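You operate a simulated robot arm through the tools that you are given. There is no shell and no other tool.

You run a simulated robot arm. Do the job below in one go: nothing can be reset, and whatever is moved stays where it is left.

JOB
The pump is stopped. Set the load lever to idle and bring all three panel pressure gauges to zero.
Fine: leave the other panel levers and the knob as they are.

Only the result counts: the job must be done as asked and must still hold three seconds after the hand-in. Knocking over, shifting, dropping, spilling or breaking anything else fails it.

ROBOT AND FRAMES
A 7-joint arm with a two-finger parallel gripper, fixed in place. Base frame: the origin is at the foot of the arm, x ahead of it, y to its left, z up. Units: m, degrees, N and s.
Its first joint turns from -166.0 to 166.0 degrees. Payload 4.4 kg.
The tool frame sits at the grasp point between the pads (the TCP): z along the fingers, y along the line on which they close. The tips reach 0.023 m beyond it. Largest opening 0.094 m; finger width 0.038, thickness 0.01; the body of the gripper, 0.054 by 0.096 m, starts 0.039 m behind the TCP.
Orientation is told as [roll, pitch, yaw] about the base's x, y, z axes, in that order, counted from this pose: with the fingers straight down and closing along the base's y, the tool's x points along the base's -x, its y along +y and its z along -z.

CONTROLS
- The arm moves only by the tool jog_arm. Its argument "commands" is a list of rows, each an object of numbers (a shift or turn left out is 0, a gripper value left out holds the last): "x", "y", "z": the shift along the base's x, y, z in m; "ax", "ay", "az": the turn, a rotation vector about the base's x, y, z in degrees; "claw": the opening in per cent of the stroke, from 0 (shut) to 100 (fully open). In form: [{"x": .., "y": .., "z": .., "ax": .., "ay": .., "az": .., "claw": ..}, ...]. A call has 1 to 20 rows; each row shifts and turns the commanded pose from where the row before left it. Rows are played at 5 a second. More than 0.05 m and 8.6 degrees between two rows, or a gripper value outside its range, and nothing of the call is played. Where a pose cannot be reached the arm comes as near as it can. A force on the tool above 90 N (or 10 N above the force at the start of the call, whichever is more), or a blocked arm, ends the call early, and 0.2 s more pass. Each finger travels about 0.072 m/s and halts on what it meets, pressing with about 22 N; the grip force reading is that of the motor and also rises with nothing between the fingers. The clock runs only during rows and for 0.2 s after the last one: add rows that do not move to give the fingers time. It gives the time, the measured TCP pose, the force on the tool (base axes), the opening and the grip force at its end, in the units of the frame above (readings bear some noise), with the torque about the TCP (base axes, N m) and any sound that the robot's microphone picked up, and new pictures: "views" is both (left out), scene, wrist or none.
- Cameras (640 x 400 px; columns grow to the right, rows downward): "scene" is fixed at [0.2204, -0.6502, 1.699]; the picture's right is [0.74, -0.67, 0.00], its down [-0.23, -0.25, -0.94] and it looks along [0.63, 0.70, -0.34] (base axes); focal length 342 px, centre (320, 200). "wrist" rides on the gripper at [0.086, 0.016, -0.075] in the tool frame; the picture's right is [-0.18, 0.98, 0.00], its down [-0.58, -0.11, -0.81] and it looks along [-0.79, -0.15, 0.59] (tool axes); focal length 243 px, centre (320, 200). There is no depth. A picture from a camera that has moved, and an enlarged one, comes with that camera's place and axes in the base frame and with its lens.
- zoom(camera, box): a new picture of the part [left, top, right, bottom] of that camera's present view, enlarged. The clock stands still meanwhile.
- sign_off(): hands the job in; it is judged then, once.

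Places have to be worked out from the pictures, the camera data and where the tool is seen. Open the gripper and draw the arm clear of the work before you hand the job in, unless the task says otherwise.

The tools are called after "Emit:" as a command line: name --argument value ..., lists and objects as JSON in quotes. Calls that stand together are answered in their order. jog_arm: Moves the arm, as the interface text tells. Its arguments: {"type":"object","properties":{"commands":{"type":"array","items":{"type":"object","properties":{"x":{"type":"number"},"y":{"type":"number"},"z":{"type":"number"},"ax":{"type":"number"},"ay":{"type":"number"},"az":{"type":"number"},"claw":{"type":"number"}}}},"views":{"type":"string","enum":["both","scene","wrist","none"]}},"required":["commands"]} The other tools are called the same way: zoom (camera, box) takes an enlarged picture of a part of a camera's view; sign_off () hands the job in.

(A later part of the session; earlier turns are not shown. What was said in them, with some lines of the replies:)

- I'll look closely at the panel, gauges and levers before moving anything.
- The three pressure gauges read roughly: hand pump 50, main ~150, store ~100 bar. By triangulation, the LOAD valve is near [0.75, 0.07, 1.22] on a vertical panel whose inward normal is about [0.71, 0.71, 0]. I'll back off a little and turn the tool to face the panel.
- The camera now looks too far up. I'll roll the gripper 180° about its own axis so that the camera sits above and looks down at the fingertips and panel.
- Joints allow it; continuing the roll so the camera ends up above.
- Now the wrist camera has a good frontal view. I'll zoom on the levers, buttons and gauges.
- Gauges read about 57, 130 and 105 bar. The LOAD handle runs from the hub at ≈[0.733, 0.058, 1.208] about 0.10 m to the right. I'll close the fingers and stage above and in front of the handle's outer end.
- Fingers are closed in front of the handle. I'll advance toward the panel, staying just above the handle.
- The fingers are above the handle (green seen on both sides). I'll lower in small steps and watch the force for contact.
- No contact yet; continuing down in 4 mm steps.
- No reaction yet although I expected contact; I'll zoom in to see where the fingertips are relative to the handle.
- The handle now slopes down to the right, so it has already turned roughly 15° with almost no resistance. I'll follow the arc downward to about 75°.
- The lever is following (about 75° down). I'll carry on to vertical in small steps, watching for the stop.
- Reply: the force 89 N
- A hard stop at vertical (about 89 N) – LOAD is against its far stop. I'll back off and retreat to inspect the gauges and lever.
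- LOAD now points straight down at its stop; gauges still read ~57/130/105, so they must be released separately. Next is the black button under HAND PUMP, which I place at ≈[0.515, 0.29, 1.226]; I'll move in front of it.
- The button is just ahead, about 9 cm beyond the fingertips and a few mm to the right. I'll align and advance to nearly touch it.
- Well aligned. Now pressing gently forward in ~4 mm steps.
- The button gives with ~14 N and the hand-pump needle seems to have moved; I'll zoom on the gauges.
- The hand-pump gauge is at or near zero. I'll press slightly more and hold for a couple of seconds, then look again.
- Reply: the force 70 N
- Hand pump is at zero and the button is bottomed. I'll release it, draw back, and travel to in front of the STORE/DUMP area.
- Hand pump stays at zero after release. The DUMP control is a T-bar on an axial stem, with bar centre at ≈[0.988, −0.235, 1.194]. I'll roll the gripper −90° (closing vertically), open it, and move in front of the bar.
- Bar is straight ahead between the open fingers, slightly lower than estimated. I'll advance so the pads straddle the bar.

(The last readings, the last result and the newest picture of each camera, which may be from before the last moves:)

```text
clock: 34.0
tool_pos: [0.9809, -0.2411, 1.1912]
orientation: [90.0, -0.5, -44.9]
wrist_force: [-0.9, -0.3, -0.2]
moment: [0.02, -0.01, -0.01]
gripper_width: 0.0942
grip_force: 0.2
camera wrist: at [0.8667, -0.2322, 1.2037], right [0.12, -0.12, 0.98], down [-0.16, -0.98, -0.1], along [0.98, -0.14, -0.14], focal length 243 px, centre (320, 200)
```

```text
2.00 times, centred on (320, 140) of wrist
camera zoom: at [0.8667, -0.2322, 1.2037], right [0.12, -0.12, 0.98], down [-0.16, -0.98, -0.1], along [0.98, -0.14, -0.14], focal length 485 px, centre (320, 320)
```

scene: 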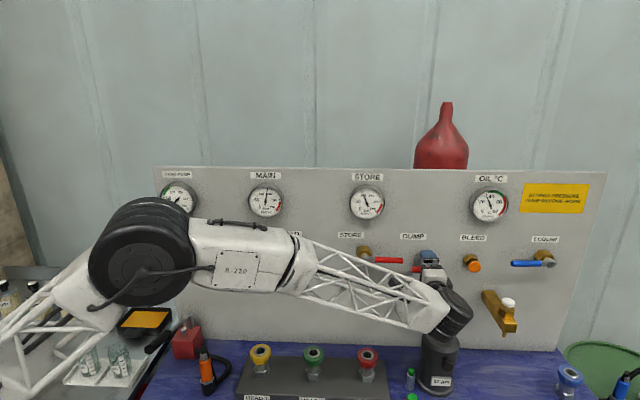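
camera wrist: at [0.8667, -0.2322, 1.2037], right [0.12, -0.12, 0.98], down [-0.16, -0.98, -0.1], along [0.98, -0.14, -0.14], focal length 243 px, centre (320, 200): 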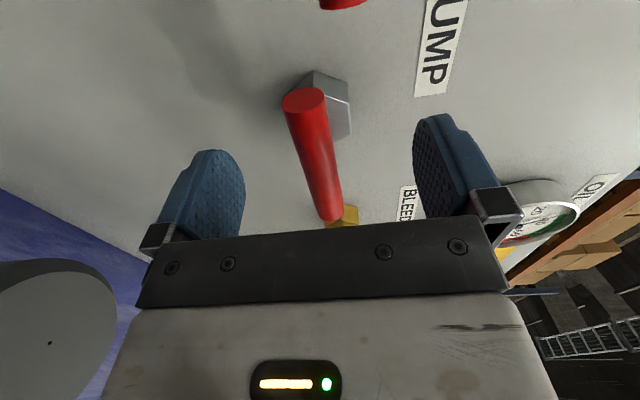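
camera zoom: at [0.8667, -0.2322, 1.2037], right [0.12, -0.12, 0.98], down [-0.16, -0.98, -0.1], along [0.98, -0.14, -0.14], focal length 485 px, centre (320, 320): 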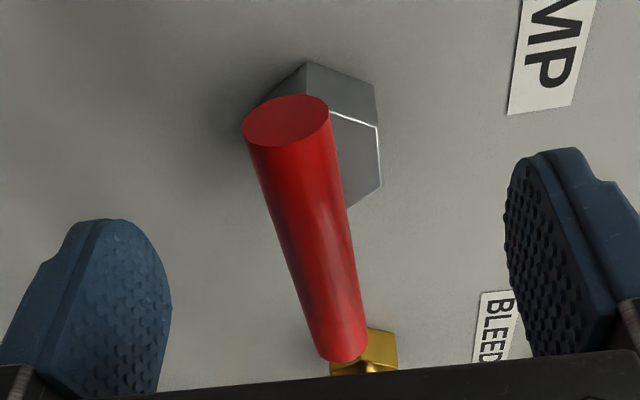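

The bar is centred between the pads. Closing the gripper on it.

Emit:
jog_arm --commands '[{"claw": 0}, {}, {}, {}, {}]' --views "wrist"

```text
clock: 35.2
tool_pos: [0.9812, -0.2402, 1.1906]
orientation: [90.0, -0.4, -45.0]
wrist_force: [-0.9, 0.5, -8.2]
moment: [0.55, 0.77, -0.03]
gripper_width: 0.0172
grip_force: 45.3
camera wrist: at [0.8666, -0.2323, 1.203], right [0.13, -0.12, 0.98], down [-0.16, -0.98, -0.1], along [0.98, -0.14, -0.14], focal length 243 px, centre (320, 200)
```

wrist: 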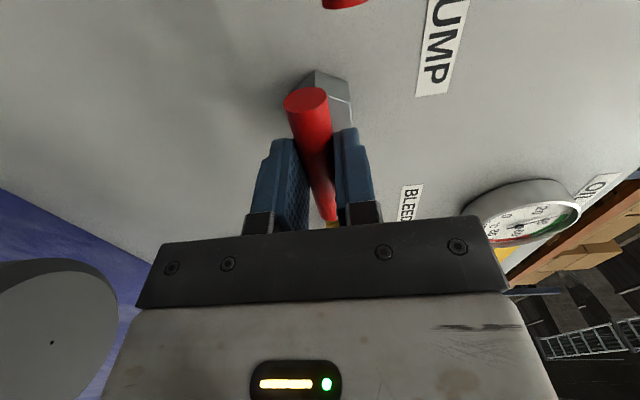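

Gripped (17 mm bar). I'll try a gentle pull straight out, in 2–3 mm steps.

Emit:
jog_arm --commands '[{"x": -0.002, "y": -0.002, "z": -0.001}, {"x": -0.002, "y": -0.002, "z": -0.001}, {"x": -0.002, "y": -0.002}, {"x": -0.002, "y": -0.002}, {}]'

```text
clock: 36.4
tool_pos: [0.9732, -0.2494, 1.1906]
orientation: [90.0, -0.6, -44.9]
wrist_force: [-19.4, 23.1, 2.2]
moment: [0.8, 0.7, 1.06]
gripper_width: 0.0171
grip_force: 44.6
camera wrist: at [0.8592, -0.2401, 1.2027], right [0.12, -0.12, 0.98], down [-0.16, -0.98, -0.1], along [0.98, -0.14, -0.14], focal length 243 px, centre (320, 200)
```

scene: 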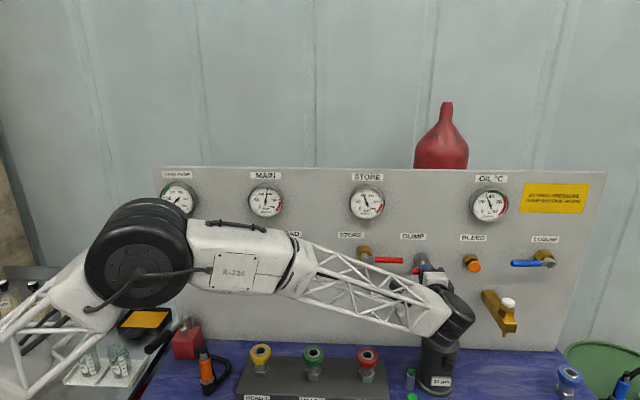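
wrist: 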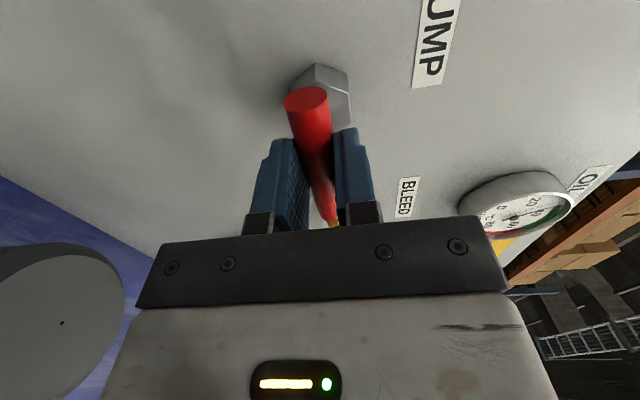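

The bar came out about 12 mm with the gripper (hex stayed). There's a sideways load of ~30 N; let me check the gauges.

Emit:
zoom --camera "scene" --box '[160, 160, 400, 310]'

Emit:
zoom --camera "scene" --box '[390, 220, 490, 283]'

Emit:
zoom --camera "wrist" --box '[220, 40, 420, 240]'

```text
2.67 times, centred on (280, 235) of scene
camera zoom: at [0.2204, -0.6502, 1.699], right [0.74, -0.67, 0.0], down [-0.23, -0.25, -0.94], along [0.63, 0.7, -0.34], focal length 912 px, centre (427, 107)
```

zoom: 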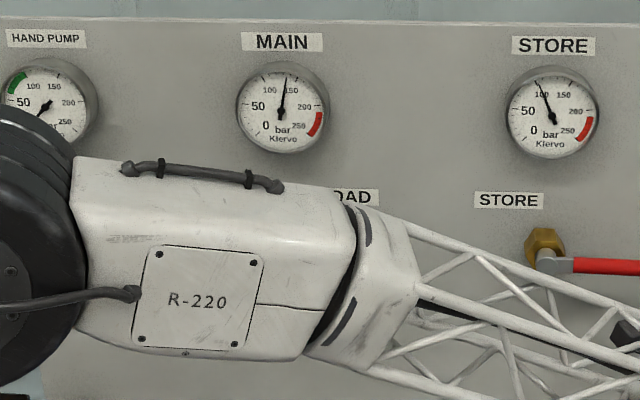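

```text
6.35 times, centred on (440, 252) of scene
camera zoom: at [0.2204, -0.6502, 1.699], right [0.74, -0.67, 0.0], down [-0.23, -0.25, -0.94], along [0.63, 0.7, -0.34], focal length 2172 px, centre (-442, -127)
```

zoom: 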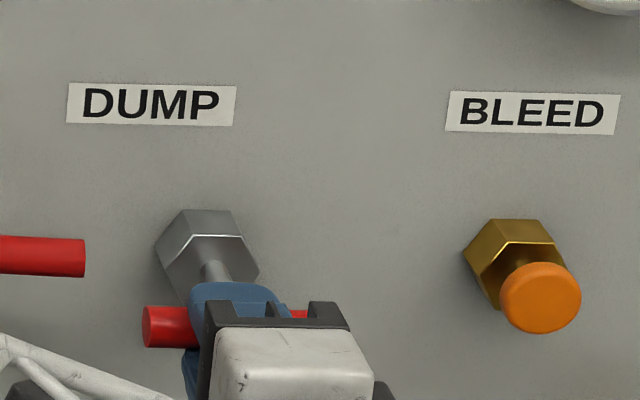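

```text
2.00 times, centred on (320, 140) of wrist
camera zoom: at [0.8592, -0.2401, 1.2027], right [0.12, -0.12, 0.98], down [-0.16, -0.98, -0.1], along [0.98, -0.14, -0.14], focal length 485 px, centre (320, 320)
```

zoom: 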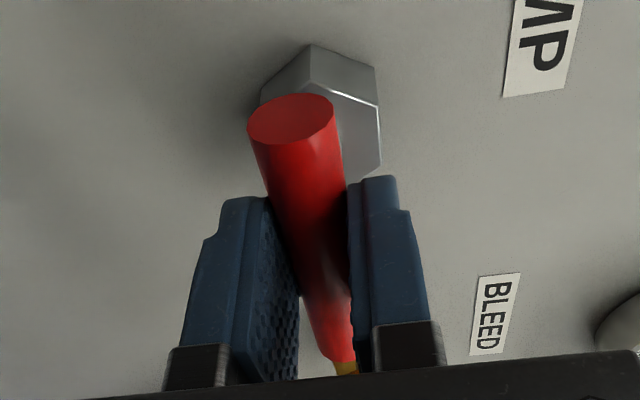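

It is a pull handle: the stem is visibly longer. I'll ease the sideways load and pull further.

Emit:
jog_arm --commands '[{"x": -0.0034, "y": -0.0006}, {"x": -0.002, "y": -0.002}, {"x": -0.002, "y": -0.002}, {"x": -0.002, "y": -0.002}, {}, {}]'

Emit:
zoom --camera "scene" --box '[160, 160, 400, 310]'

Emit:
zoom --camera "scene" --box '[390, 220, 490, 283]'

```text
clock: 37.8
tool_pos: [0.9654, -0.2573, 1.1911]
orientation: [89.9, -0.5, -45.0]
wrist_force: [16.6, -12.8, 19.1]
moment: [1.03, 0.62, -0.44]
gripper_width: 0.017
grip_force: 44.9
camera wrist: at [0.8505, -0.2484, 1.2026], right [0.12, -0.12, 0.98], down [-0.16, -0.98, -0.1], along [0.98, -0.14, -0.14], focal length 243 px, centre (320, 200)
```

scene: 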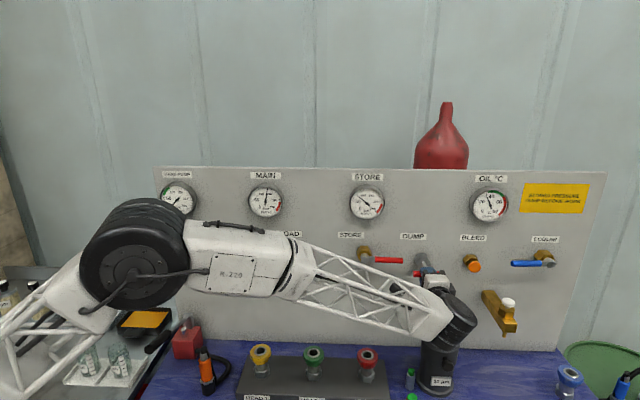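
wrist: 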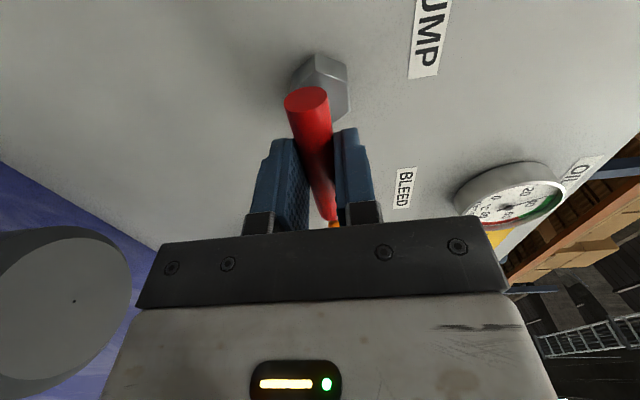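

```text
2.67 times, centred on (280, 235) of scene
camera zoom: at [0.2204, -0.6502, 1.699], right [0.74, -0.67, 0.0], down [-0.23, -0.25, -0.94], along [0.63, 0.7, -0.34], focal length 912 px, centre (427, 107)
```

zoom: 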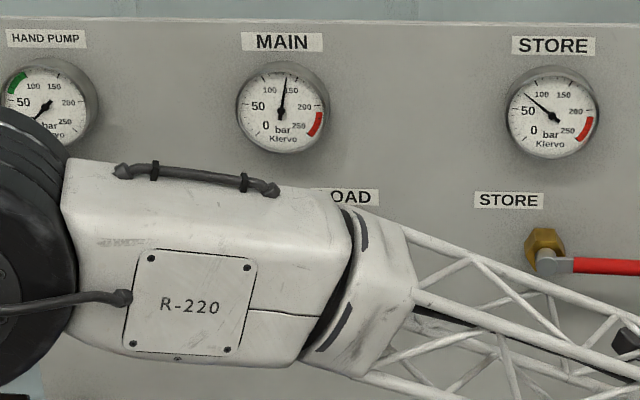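

```text
6.35 times, centred on (440, 252) of scene
camera zoom: at [0.2204, -0.6502, 1.699], right [0.74, -0.67, 0.0], down [-0.23, -0.25, -0.94], along [0.63, 0.7, -0.34], focal length 2172 px, centre (-442, -127)
```

zoom: 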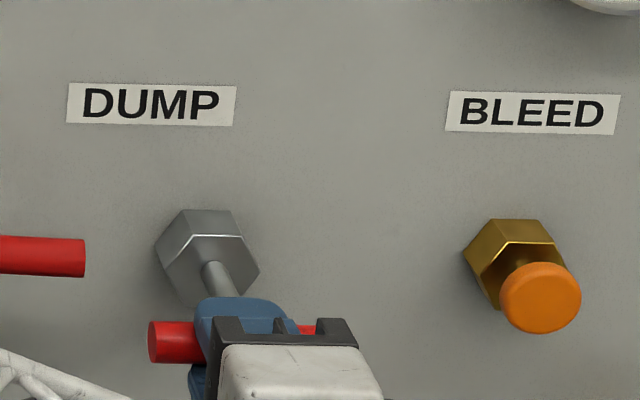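

STORE is falling (≈75 bar). I'll relax side loads a touch and hold the pull.

Emit:
jog_arm --commands '[{"x": 0.0006, "y": -0.0006, "z": 0.0012}, {}, {}, {}, {}, {}, {}, {}, {}, {}, {}, {}, {}, {}, {}]' --views "scene"

Emit:
zoom --camera "scene" --box '[160, 160, 400, 310]'

```text
clock: 41.0
tool_pos: [0.9649, -0.2576, 1.1904]
orientation: [90.0, -0.5, -45.0]
wrist_force: [2.4, 2.1, 8.3]
moment: [0.81, 0.64, -0.02]
gripper_width: 0.0173
grip_force: 44.9
```

scene: 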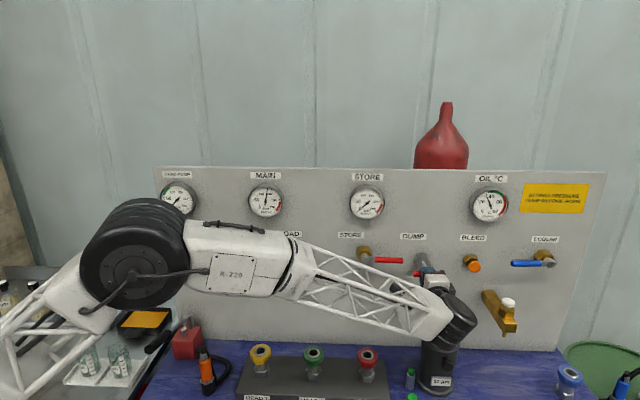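

```text
2.67 times, centred on (280, 235) of scene
camera zoom: at [0.2204, -0.6502, 1.699], right [0.74, -0.67, 0.0], down [-0.23, -0.25, -0.94], along [0.63, 0.7, -0.34], focal length 912 px, centre (427, 107)
```

zoom: 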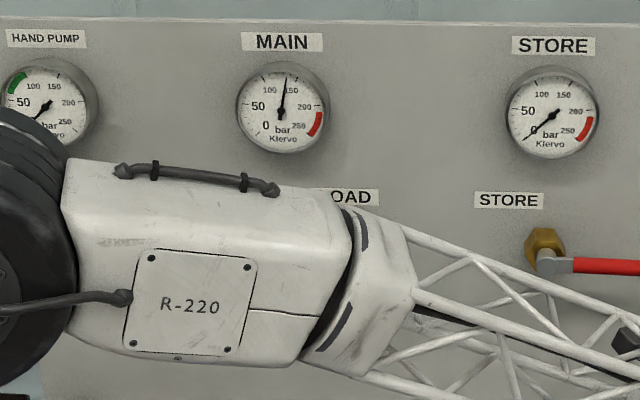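

STORE is down to about zero. I'll hold a little longer to drain it fully.

Emit:
jog_arm --commands '[{}, {}, {}, {}, {}, {}, {}, {}, {}, {}, {}, {}]' --views "none"

Emit:
zoom --camera "scene" --box '[330, 165, 410, 215]'

Emit:
zoom --camera "scene" --box '[230, 165, 310, 215]'

```text
clock: 43.6
tool_pos: [0.9667, -0.2563, 1.1901]
orientation: [89.9, -0.5, -45.1]
wrist_force: [0.8, 5.9, 4.3]
moment: [0.75, 0.65, 0.08]
gripper_width: 0.017
grip_force: 45.1
```

```text
8.00 times, centred on (370, 190) of scene
camera zoom: at [0.2204, -0.6502, 1.699], right [0.74, -0.67, 0.0], down [-0.23, -0.25, -0.94], along [0.63, 0.7, -0.34], focal length 2737 px, centre (-80, 280)
```

zoom: 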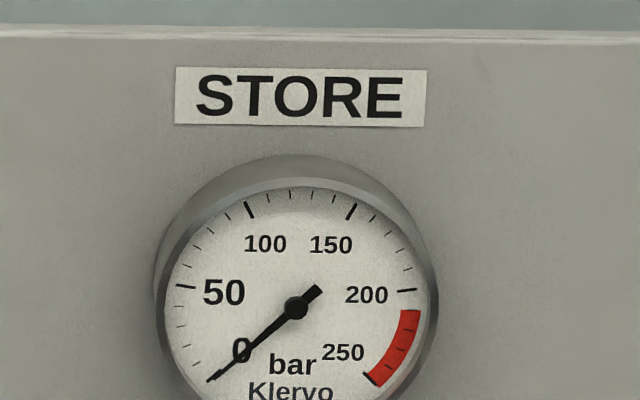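

```text
8.00 times, centred on (270, 190) of scene
camera zoom: at [0.2204, -0.6502, 1.699], right [0.74, -0.67, 0.0], down [-0.23, -0.25, -0.94], along [0.63, 0.7, -0.34], focal length 2737 px, centre (720, 280)
```

zoom: 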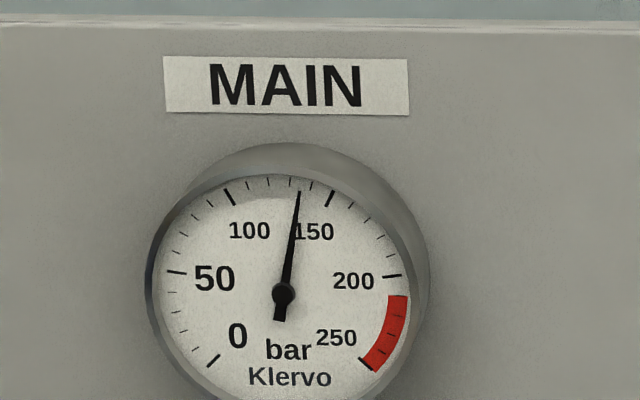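

STORE is at zero. I'll push the DUMP handle back in to its original position and then open the gripper.

Emit:
jog_arm --commands '[{"x": 0.003, "y": 0.003}, {"x": 0.003, "y": 0.003}, {"x": 0.003, "y": 0.003}, {"x": 0.003, "y": 0.003}, {"x": 0.002, "y": 0.002}, {"x": 0.002, "y": 0.002}, {}]' --views "scene"

Emit:
zoom --camera "scene" --box '[390, 220, 490, 283]'

```text
clock: 45.2
tool_pos: [0.9799, -0.2411, 1.19]
orientation: [90.0, -0.5, -45.1]
wrist_force: [9.4, -6.4, 5.3]
moment: [0.78, 0.69, -0.46]
gripper_width: 0.0172
grip_force: 44.8
```

scene: 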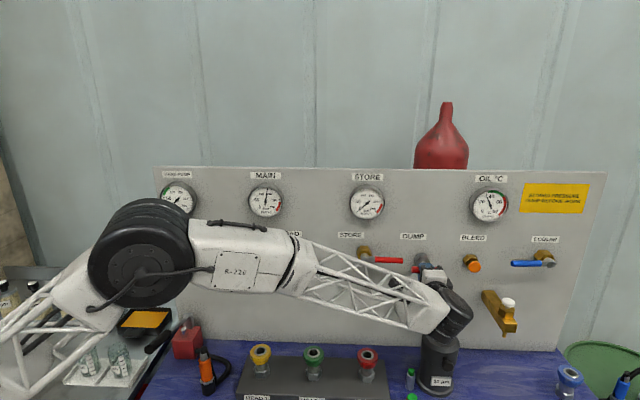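

```text
6.35 times, centred on (440, 252) of scene
camera zoom: at [0.2204, -0.6502, 1.699], right [0.74, -0.67, 0.0], down [-0.23, -0.25, -0.94], along [0.63, 0.7, -0.34], focal length 2172 px, centre (-442, -127)
```

zoom: 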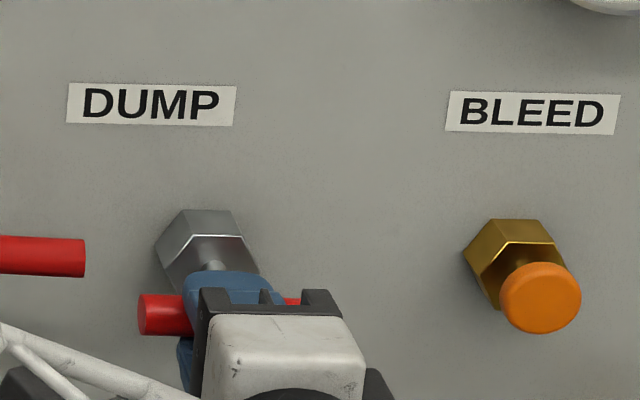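

Within ~1.5 mm of its original place; I'll nudge it that last bit, open the gripper, and retreat.

Emit:
jog_arm --commands '[{"x": 0.0015, "y": 0.0015}, {}, {"claw": 100}, {}, {}, {}, {"x": -0.025, "y": -0.025}, {"x": -0.03, "y": -0.03}, {"x": -0.02, "y": -0.02}, {}]'

Emit:
zoom --camera "scene" --box '[340, 165, 500, 290]'

```text
clock: 47.4
tool_pos: [0.9055, -0.3147, 1.1899]
orientation: [90.0, -0.5, -45.0]
wrist_force: [0.9, -0.3, -0.4]
moment: [-0.01, -0.01, -0.01]
gripper_width: 0.0939
grip_force: 0.0
camera wrist: at [0.7911, -0.3064, 1.2018], right [0.12, -0.12, 0.98], down [-0.16, -0.98, -0.1], along [0.98, -0.14, -0.14], focal length 243 px, centre (320, 200)
```

scene: 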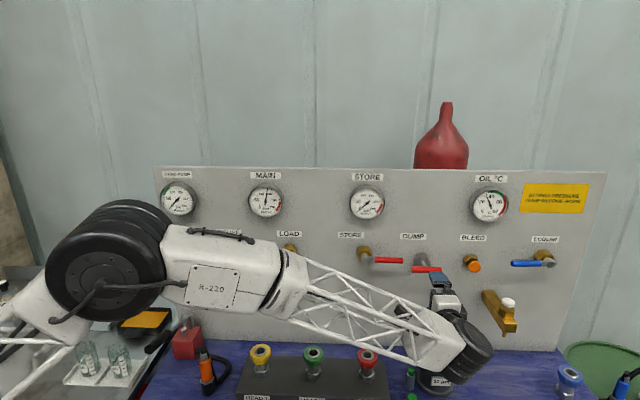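
wrist: 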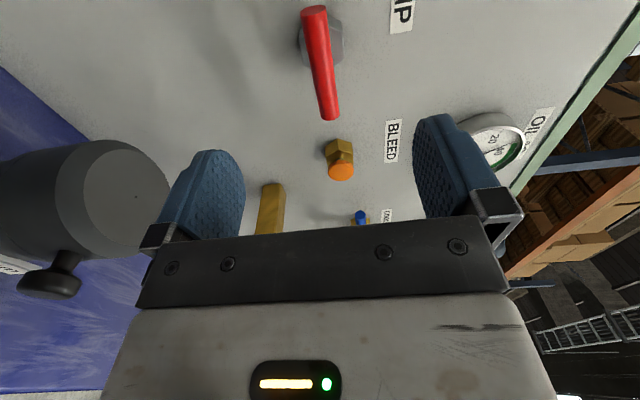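

```text
3.20 times, centred on (420, 228) of scene
camera zoom: at [0.2204, -0.6502, 1.699], right [0.74, -0.67, 0.0], down [-0.23, -0.25, -0.94], along [0.63, 0.7, -0.34], focal length 1095 px, centre (0, 112)
```

zoom: 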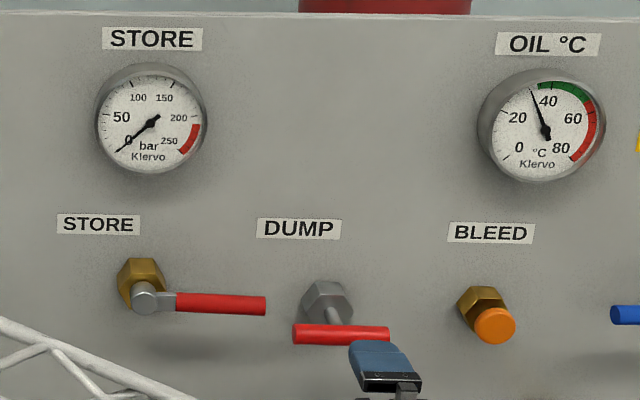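

DUMP is back in place and STORE holds at zero; only MAIN (130 bar) remains. The BLEED button's face is ≈[1.098, −0.318, 1.195]; I'll close the fingers and move in front of it, checking reach.

Emit:
jog_arm --commands '[{"x": 0.024, "y": -0.015, "z": 0.001, "claw": 0}, {"x": 0.024, "y": -0.015, "z": 0.001}, {"x": 0.024, "y": -0.015, "z": 0.001}, {"x": 0.024, "y": -0.015}, {"x": 0.0245, "y": -0.015}, {}, {}]'

```text
clock: 49.0
tool_pos: [1.0285, -0.3911, 1.1931]
orientation: [90.0, -0.5, -45.0]
wrist_force: [0.4, 0.7, 0.3]
moment: [0.02, -0.03, 0.0]
gripper_width: 0.0
grip_force: 21.8
camera wrist: at [0.9132, -0.382, 1.2058], right [0.12, -0.12, 0.98], down [-0.16, -0.98, -0.1], along [0.98, -0.14, -0.14], focal length 243 px, centre (320, 200)
```

scene: 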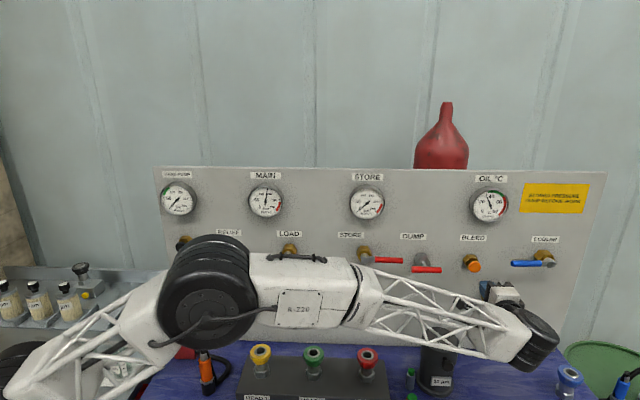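
wrist: 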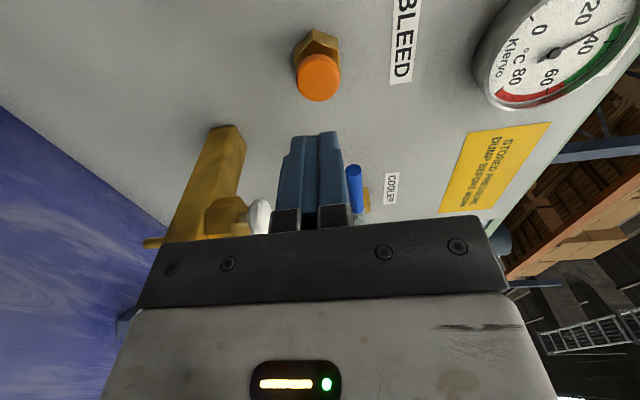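

Reached fine, and the BLEED button is straight ahead (tap and its white knob are clear, lower right). Advancing to just short of contact.

Emit:
jog_arm --commands '[{"x": 0.014, "y": 0.014, "z": -0.001}, {"x": 0.014, "y": 0.014, "z": -0.001}, {"x": 0.012, "y": 0.012}, {"x": 0.006, "y": 0.006}, {}]'

```text
clock: 50.2
tool_pos: [1.0751, -0.3436, 1.1906]
orientation: [89.9, -0.5, -45.0]
wrist_force: [0.2, -0.1, 0.1]
moment: [0.02, 0.02, -0.01]
gripper_width: 0.0002
grip_force: 21.7
camera wrist: at [0.9603, -0.3351, 1.2033], right [0.12, -0.12, 0.98], down [-0.16, -0.98, -0.1], along [0.98, -0.14, -0.14], focal length 243 px, centre (320, 200)
```

scene: 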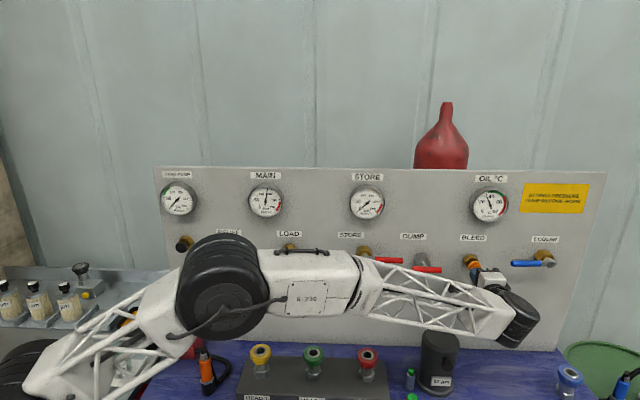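
wrist: 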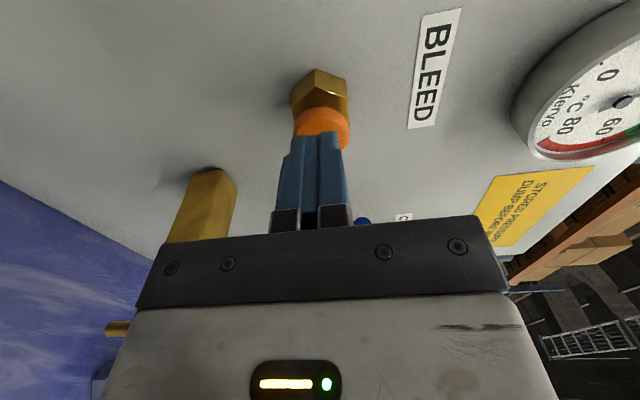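

Aligned with the orange button. Pressing in small steps.

Emit:
jog_arm --commands '[{"x": 0.0028, "y": 0.0028}, {"x": 0.0028, "y": 0.0028}, {"x": 0.0028, "y": 0.0028}, {"x": 0.0028, "y": 0.0028}, {"x": 0.0021, "y": 0.0021}, {}]'

Emit:
zoom --camera "scene" --box '[160, 160, 400, 310]'

```text
clock: 51.6
tool_pos: [1.0879, -0.331, 1.1911]
orientation: [89.9, -0.4, -45.0]
wrist_force: [-0.6, -1.7, 0.6]
moment: [-0.01, -0.03, -0.05]
gripper_width: 0.0
grip_force: 21.9
camera wrist: at [0.9732, -0.3221, 1.2039], right [0.12, -0.12, 0.98], down [-0.16, -0.98, -0.1], along [0.98, -0.14, -0.14], focal length 243 px, centre (320, 200)
```

scene: 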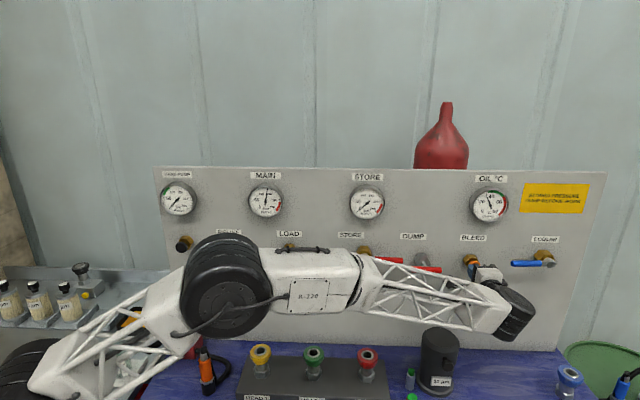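
wrist: 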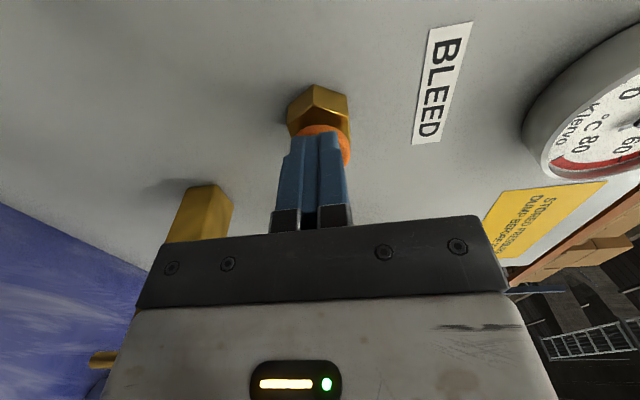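

```text
2.67 times, centred on (280, 235) of scene
camera zoom: at [0.2204, -0.6502, 1.699], right [0.74, -0.67, 0.0], down [-0.23, -0.25, -0.94], along [0.63, 0.7, -0.34], focal length 912 px, centre (427, 107)
```

zoom: 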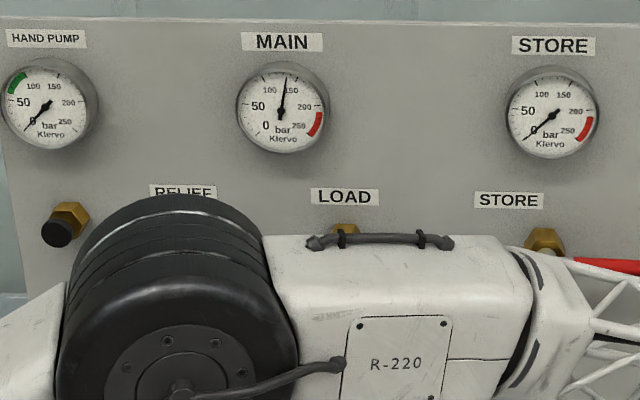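

Light contact only (~2 N). Continuing to press.

Emit:
jog_arm --commands '[{"x": 0.002, "y": 0.002}, {"x": 0.002, "y": 0.002}, {"x": 0.002, "y": 0.002}, {"x": 0.0015, "y": 0.0015}, {}, {}]' --views "wrist"

Emit:
zoom --camera "scene" --box '[160, 160, 400, 310]'

```text
clock: 53.0
tool_pos: [1.0936, -0.3257, 1.192]
orientation: [90.0, -0.4, -45.1]
wrist_force: [-47.4, -32.9, -1.5]
moment: [-0.01, 0.06, 0.03]
gripper_width: 0.0
grip_force: 22.3
camera wrist: at [0.9794, -0.3163, 1.204], right [0.12, -0.12, 0.98], down [-0.16, -0.98, -0.1], along [0.98, -0.14, -0.14], focal length 243 px, centre (320, 200)
```

wrist: 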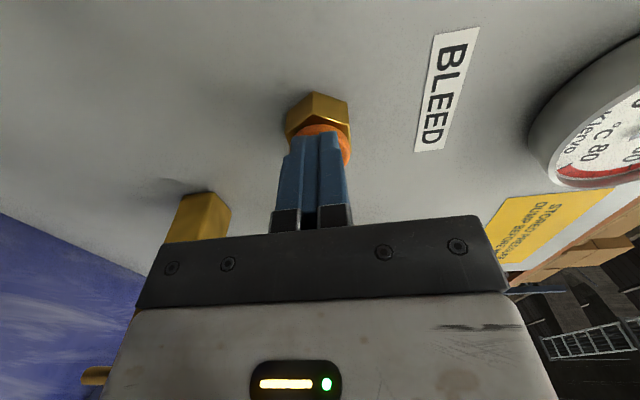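

```text
2.67 times, centred on (280, 235) of scene
camera zoom: at [0.2204, -0.6502, 1.699], right [0.74, -0.67, 0.0], down [-0.23, -0.25, -0.94], along [0.63, 0.7, -0.34], focal length 912 px, centre (427, 107)
```

zoom: 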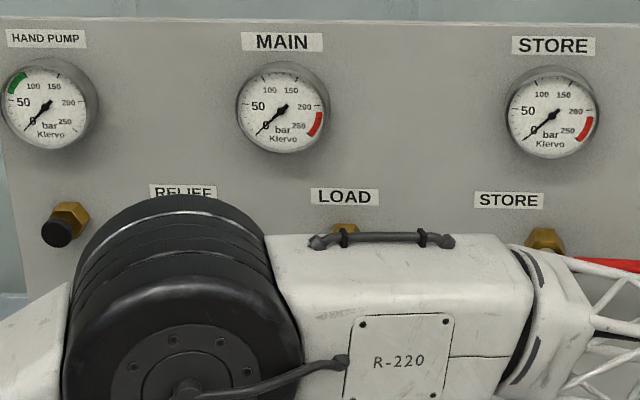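

MAIN has dropped to about zero with the button at its stop. I'll hold another couple of seconds, then release and back away.

Emit:
jog_arm --commands '[{}, {}, {}, {}, {}, {}, {}, {}, {}, {}, {"x": -0.01, "y": -0.01}, {"x": -0.02, "y": -0.02}, {"x": -0.03, "y": -0.03}, {"x": -0.03, "y": -0.03}, {"x": -0.035, "y": 0.0}, {"x": -0.04, "y": 0.01}, {"x": -0.04, "y": 0.01}, {"x": -0.04, "y": 0.01, "claw": 50}, {}]'

Emit:
zoom --camera "scene" --box '[150, 160, 400, 316]'

Emit:
zoom --camera "scene" --box '[340, 165, 600, 327]'

```text
clock: 57.0
tool_pos: [0.8478, -0.3822, 1.1892]
orientation: [90.0, -0.4, -45.1]
wrist_force: [0.2, -0.3, -0.1]
moment: [-0.03, 0.02, 0.01]
gripper_width: 0.0467
grip_force: 0.1
camera wrist: at [0.7341, -0.3735, 1.2023], right [0.12, -0.12, 0.98], down [-0.16, -0.98, -0.1], along [0.98, -0.14, -0.14], focal length 243 px, centre (320, 200)
```

scene: 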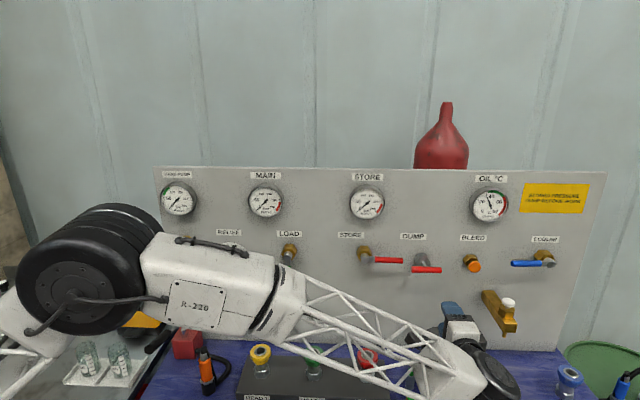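
wrist: 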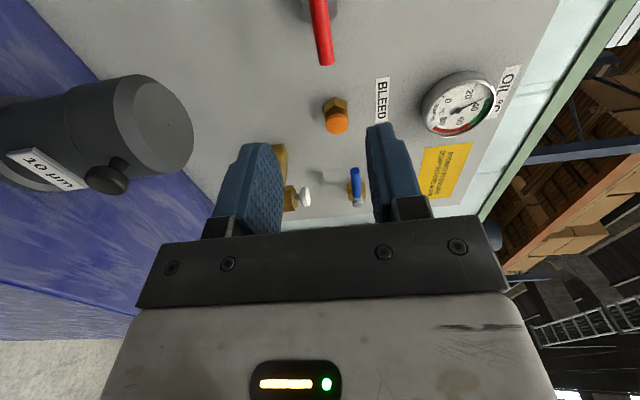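

```text
2.56 times, centred on (275, 238) of scene
camera zoom: at [0.2204, -0.6502, 1.699], right [0.74, -0.67, 0.0], down [-0.23, -0.25, -0.94], along [0.63, 0.7, -0.34], focal length 876 px, centre (435, 103)
```

zoom: 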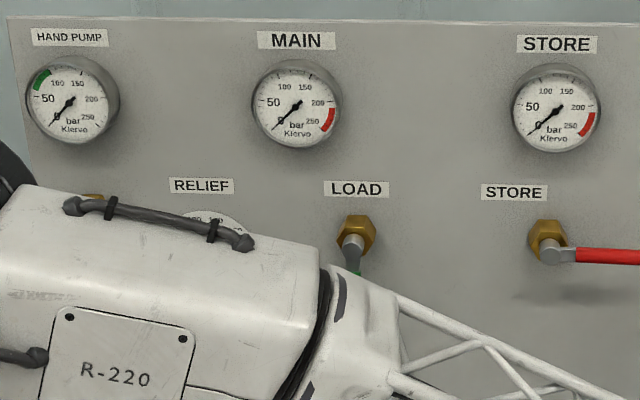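

```text
2.46 times, centred on (470, 246) of scene
camera zoom: at [0.2204, -0.6502, 1.699], right [0.74, -0.67, 0.0], down [-0.23, -0.25, -0.94], along [0.63, 0.7, -0.34], focal length 842 px, centre (-49, 87)
```

zoom: 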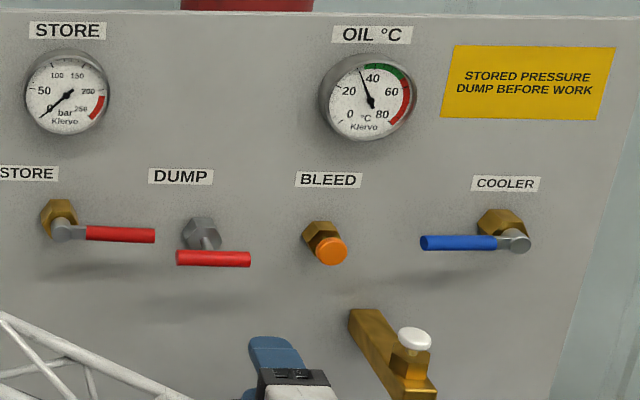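

All three gauges read zero and STORE, DUMP, COOLER and RELIEF look as before. I'll draw the arm well clear with the gripper open and let a few seconds pass to check nothing creeps back.

Emit:
jog_arm --commands '[{"x": -0.035, "y": 0.005, "z": 0.015, "claw": 100}, {"x": -0.035, "y": 0.005, "z": 0.015}, {"x": -0.035, "y": 0.005, "z": 0.015}, {"x": -0.035, "y": 0.005, "z": 0.015}, {"x": -0.035, "y": 0.005, "z": 0.015}, {"x": -0.035, "y": 0.005, "z": 0.015}, {"x": -0.035, "y": 0.005, "z": 0.015}, {"x": -0.035, "y": 0.005, "z": 0.015}, {}, {}, {}, {}, {}, {}, {}, {}, {}, {}]'

Emit:
zoom --camera "scene" --box '[150, 160, 400, 316]'

Emit:
zoom --camera "scene" --box '[160, 170, 290, 251]'

Emit:
zoom --camera "scene" --box '[340, 165, 600, 327]'

```text
clock: 60.8
tool_pos: [0.5679, -0.3448, 1.3116]
orientation: [90.0, -0.5, -45.0]
wrist_force: [0.0, 0.2, 0.2]
moment: [-0.02, 0.0, -0.02]
gripper_width: 0.0938
grip_force: 0.2
camera wrist: at [0.4542, -0.3344, 1.3231], right [0.12, -0.12, 0.98], down [-0.16, -0.98, -0.1], along [0.98, -0.14, -0.14], focal length 243 px, centre (320, 200)
```

scene: 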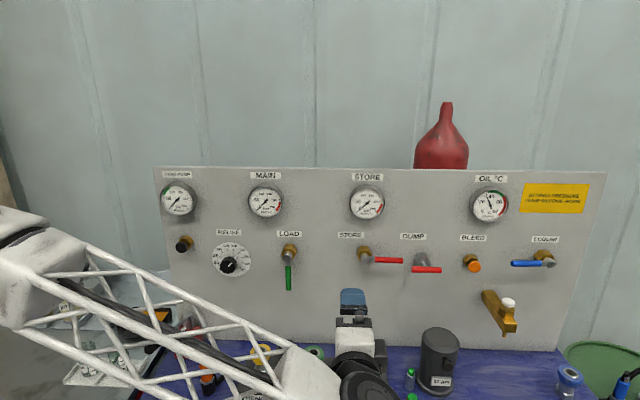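
wrist: 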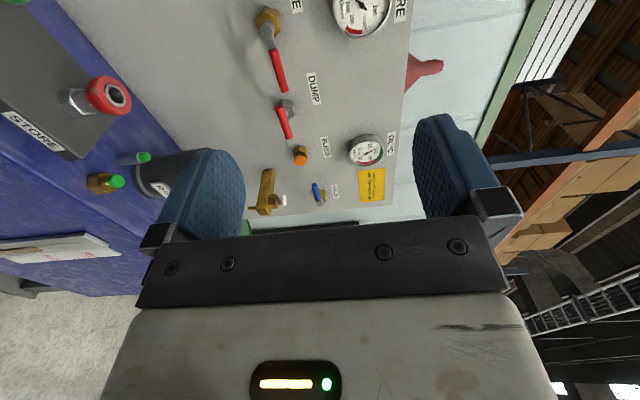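

```text
2.56 times, centred on (275, 238) of scene
camera zoom: at [0.2204, -0.6502, 1.699], right [0.74, -0.67, 0.0], down [-0.23, -0.25, -0.94], along [0.63, 0.7, -0.34], focal length 876 px, centre (435, 103)
```

zoom: 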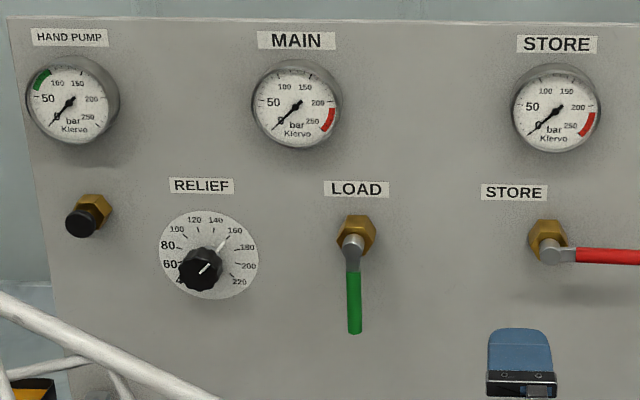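

```text
4.92 times, centred on (225, 210) of scene
camera zoom: at [0.2204, -0.6502, 1.699], right [0.74, -0.67, 0.0], down [-0.23, -0.25, -0.94], along [0.63, 0.7, -0.34], focal length 1684 px, centre (788, 148)
```

zoom: 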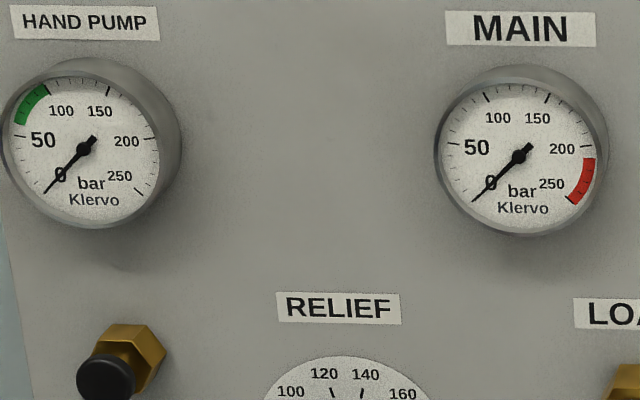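

```text
2.46 times, centred on (470, 246) of scene
camera zoom: at [0.2204, -0.6502, 1.699], right [0.74, -0.67, 0.0], down [-0.23, -0.25, -0.94], along [0.63, 0.7, -0.34], focal length 842 px, centre (-49, 87)
```

zoom: 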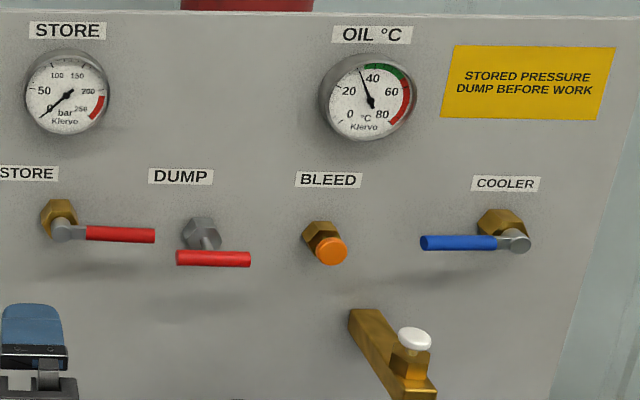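

All three pressure gauges have stayed at zero since the controls were released. LOAD is on its down stop, the other levers and the relief knob look unchanged, and the arm is clear with the gripper open, so I'm handing in.

Emit:
sign_off

```text
The job is handed in.
```

I moved the load lever to what I take to be idle, and all three panel pressure gauges read zero. They stayed at zero in the last pictures before I handed in.

- **Load lever:** I turned it from horizontal to straight down, where it met a hard stop. The panel doesn't mark idle, so I took this to be it.
- **Hand pump gauge (about 57 bar):** I released it by pressing and holding the black button below it.
- **Store gauge (about 105 bar):** I drained it by pulling the DUMP handle out, holding it until the gauge reached zero, then pushing it back in.
- **Main gauge (about 130 bar):** I drained it by pressing and holding the BLEED button.

The store and cooler levers and the relief knob look as they did at the start, and the DUMP handle is back where it was. I saw nothing else on the bench or panel move. The gripper is open and the arm is clear of the panel.
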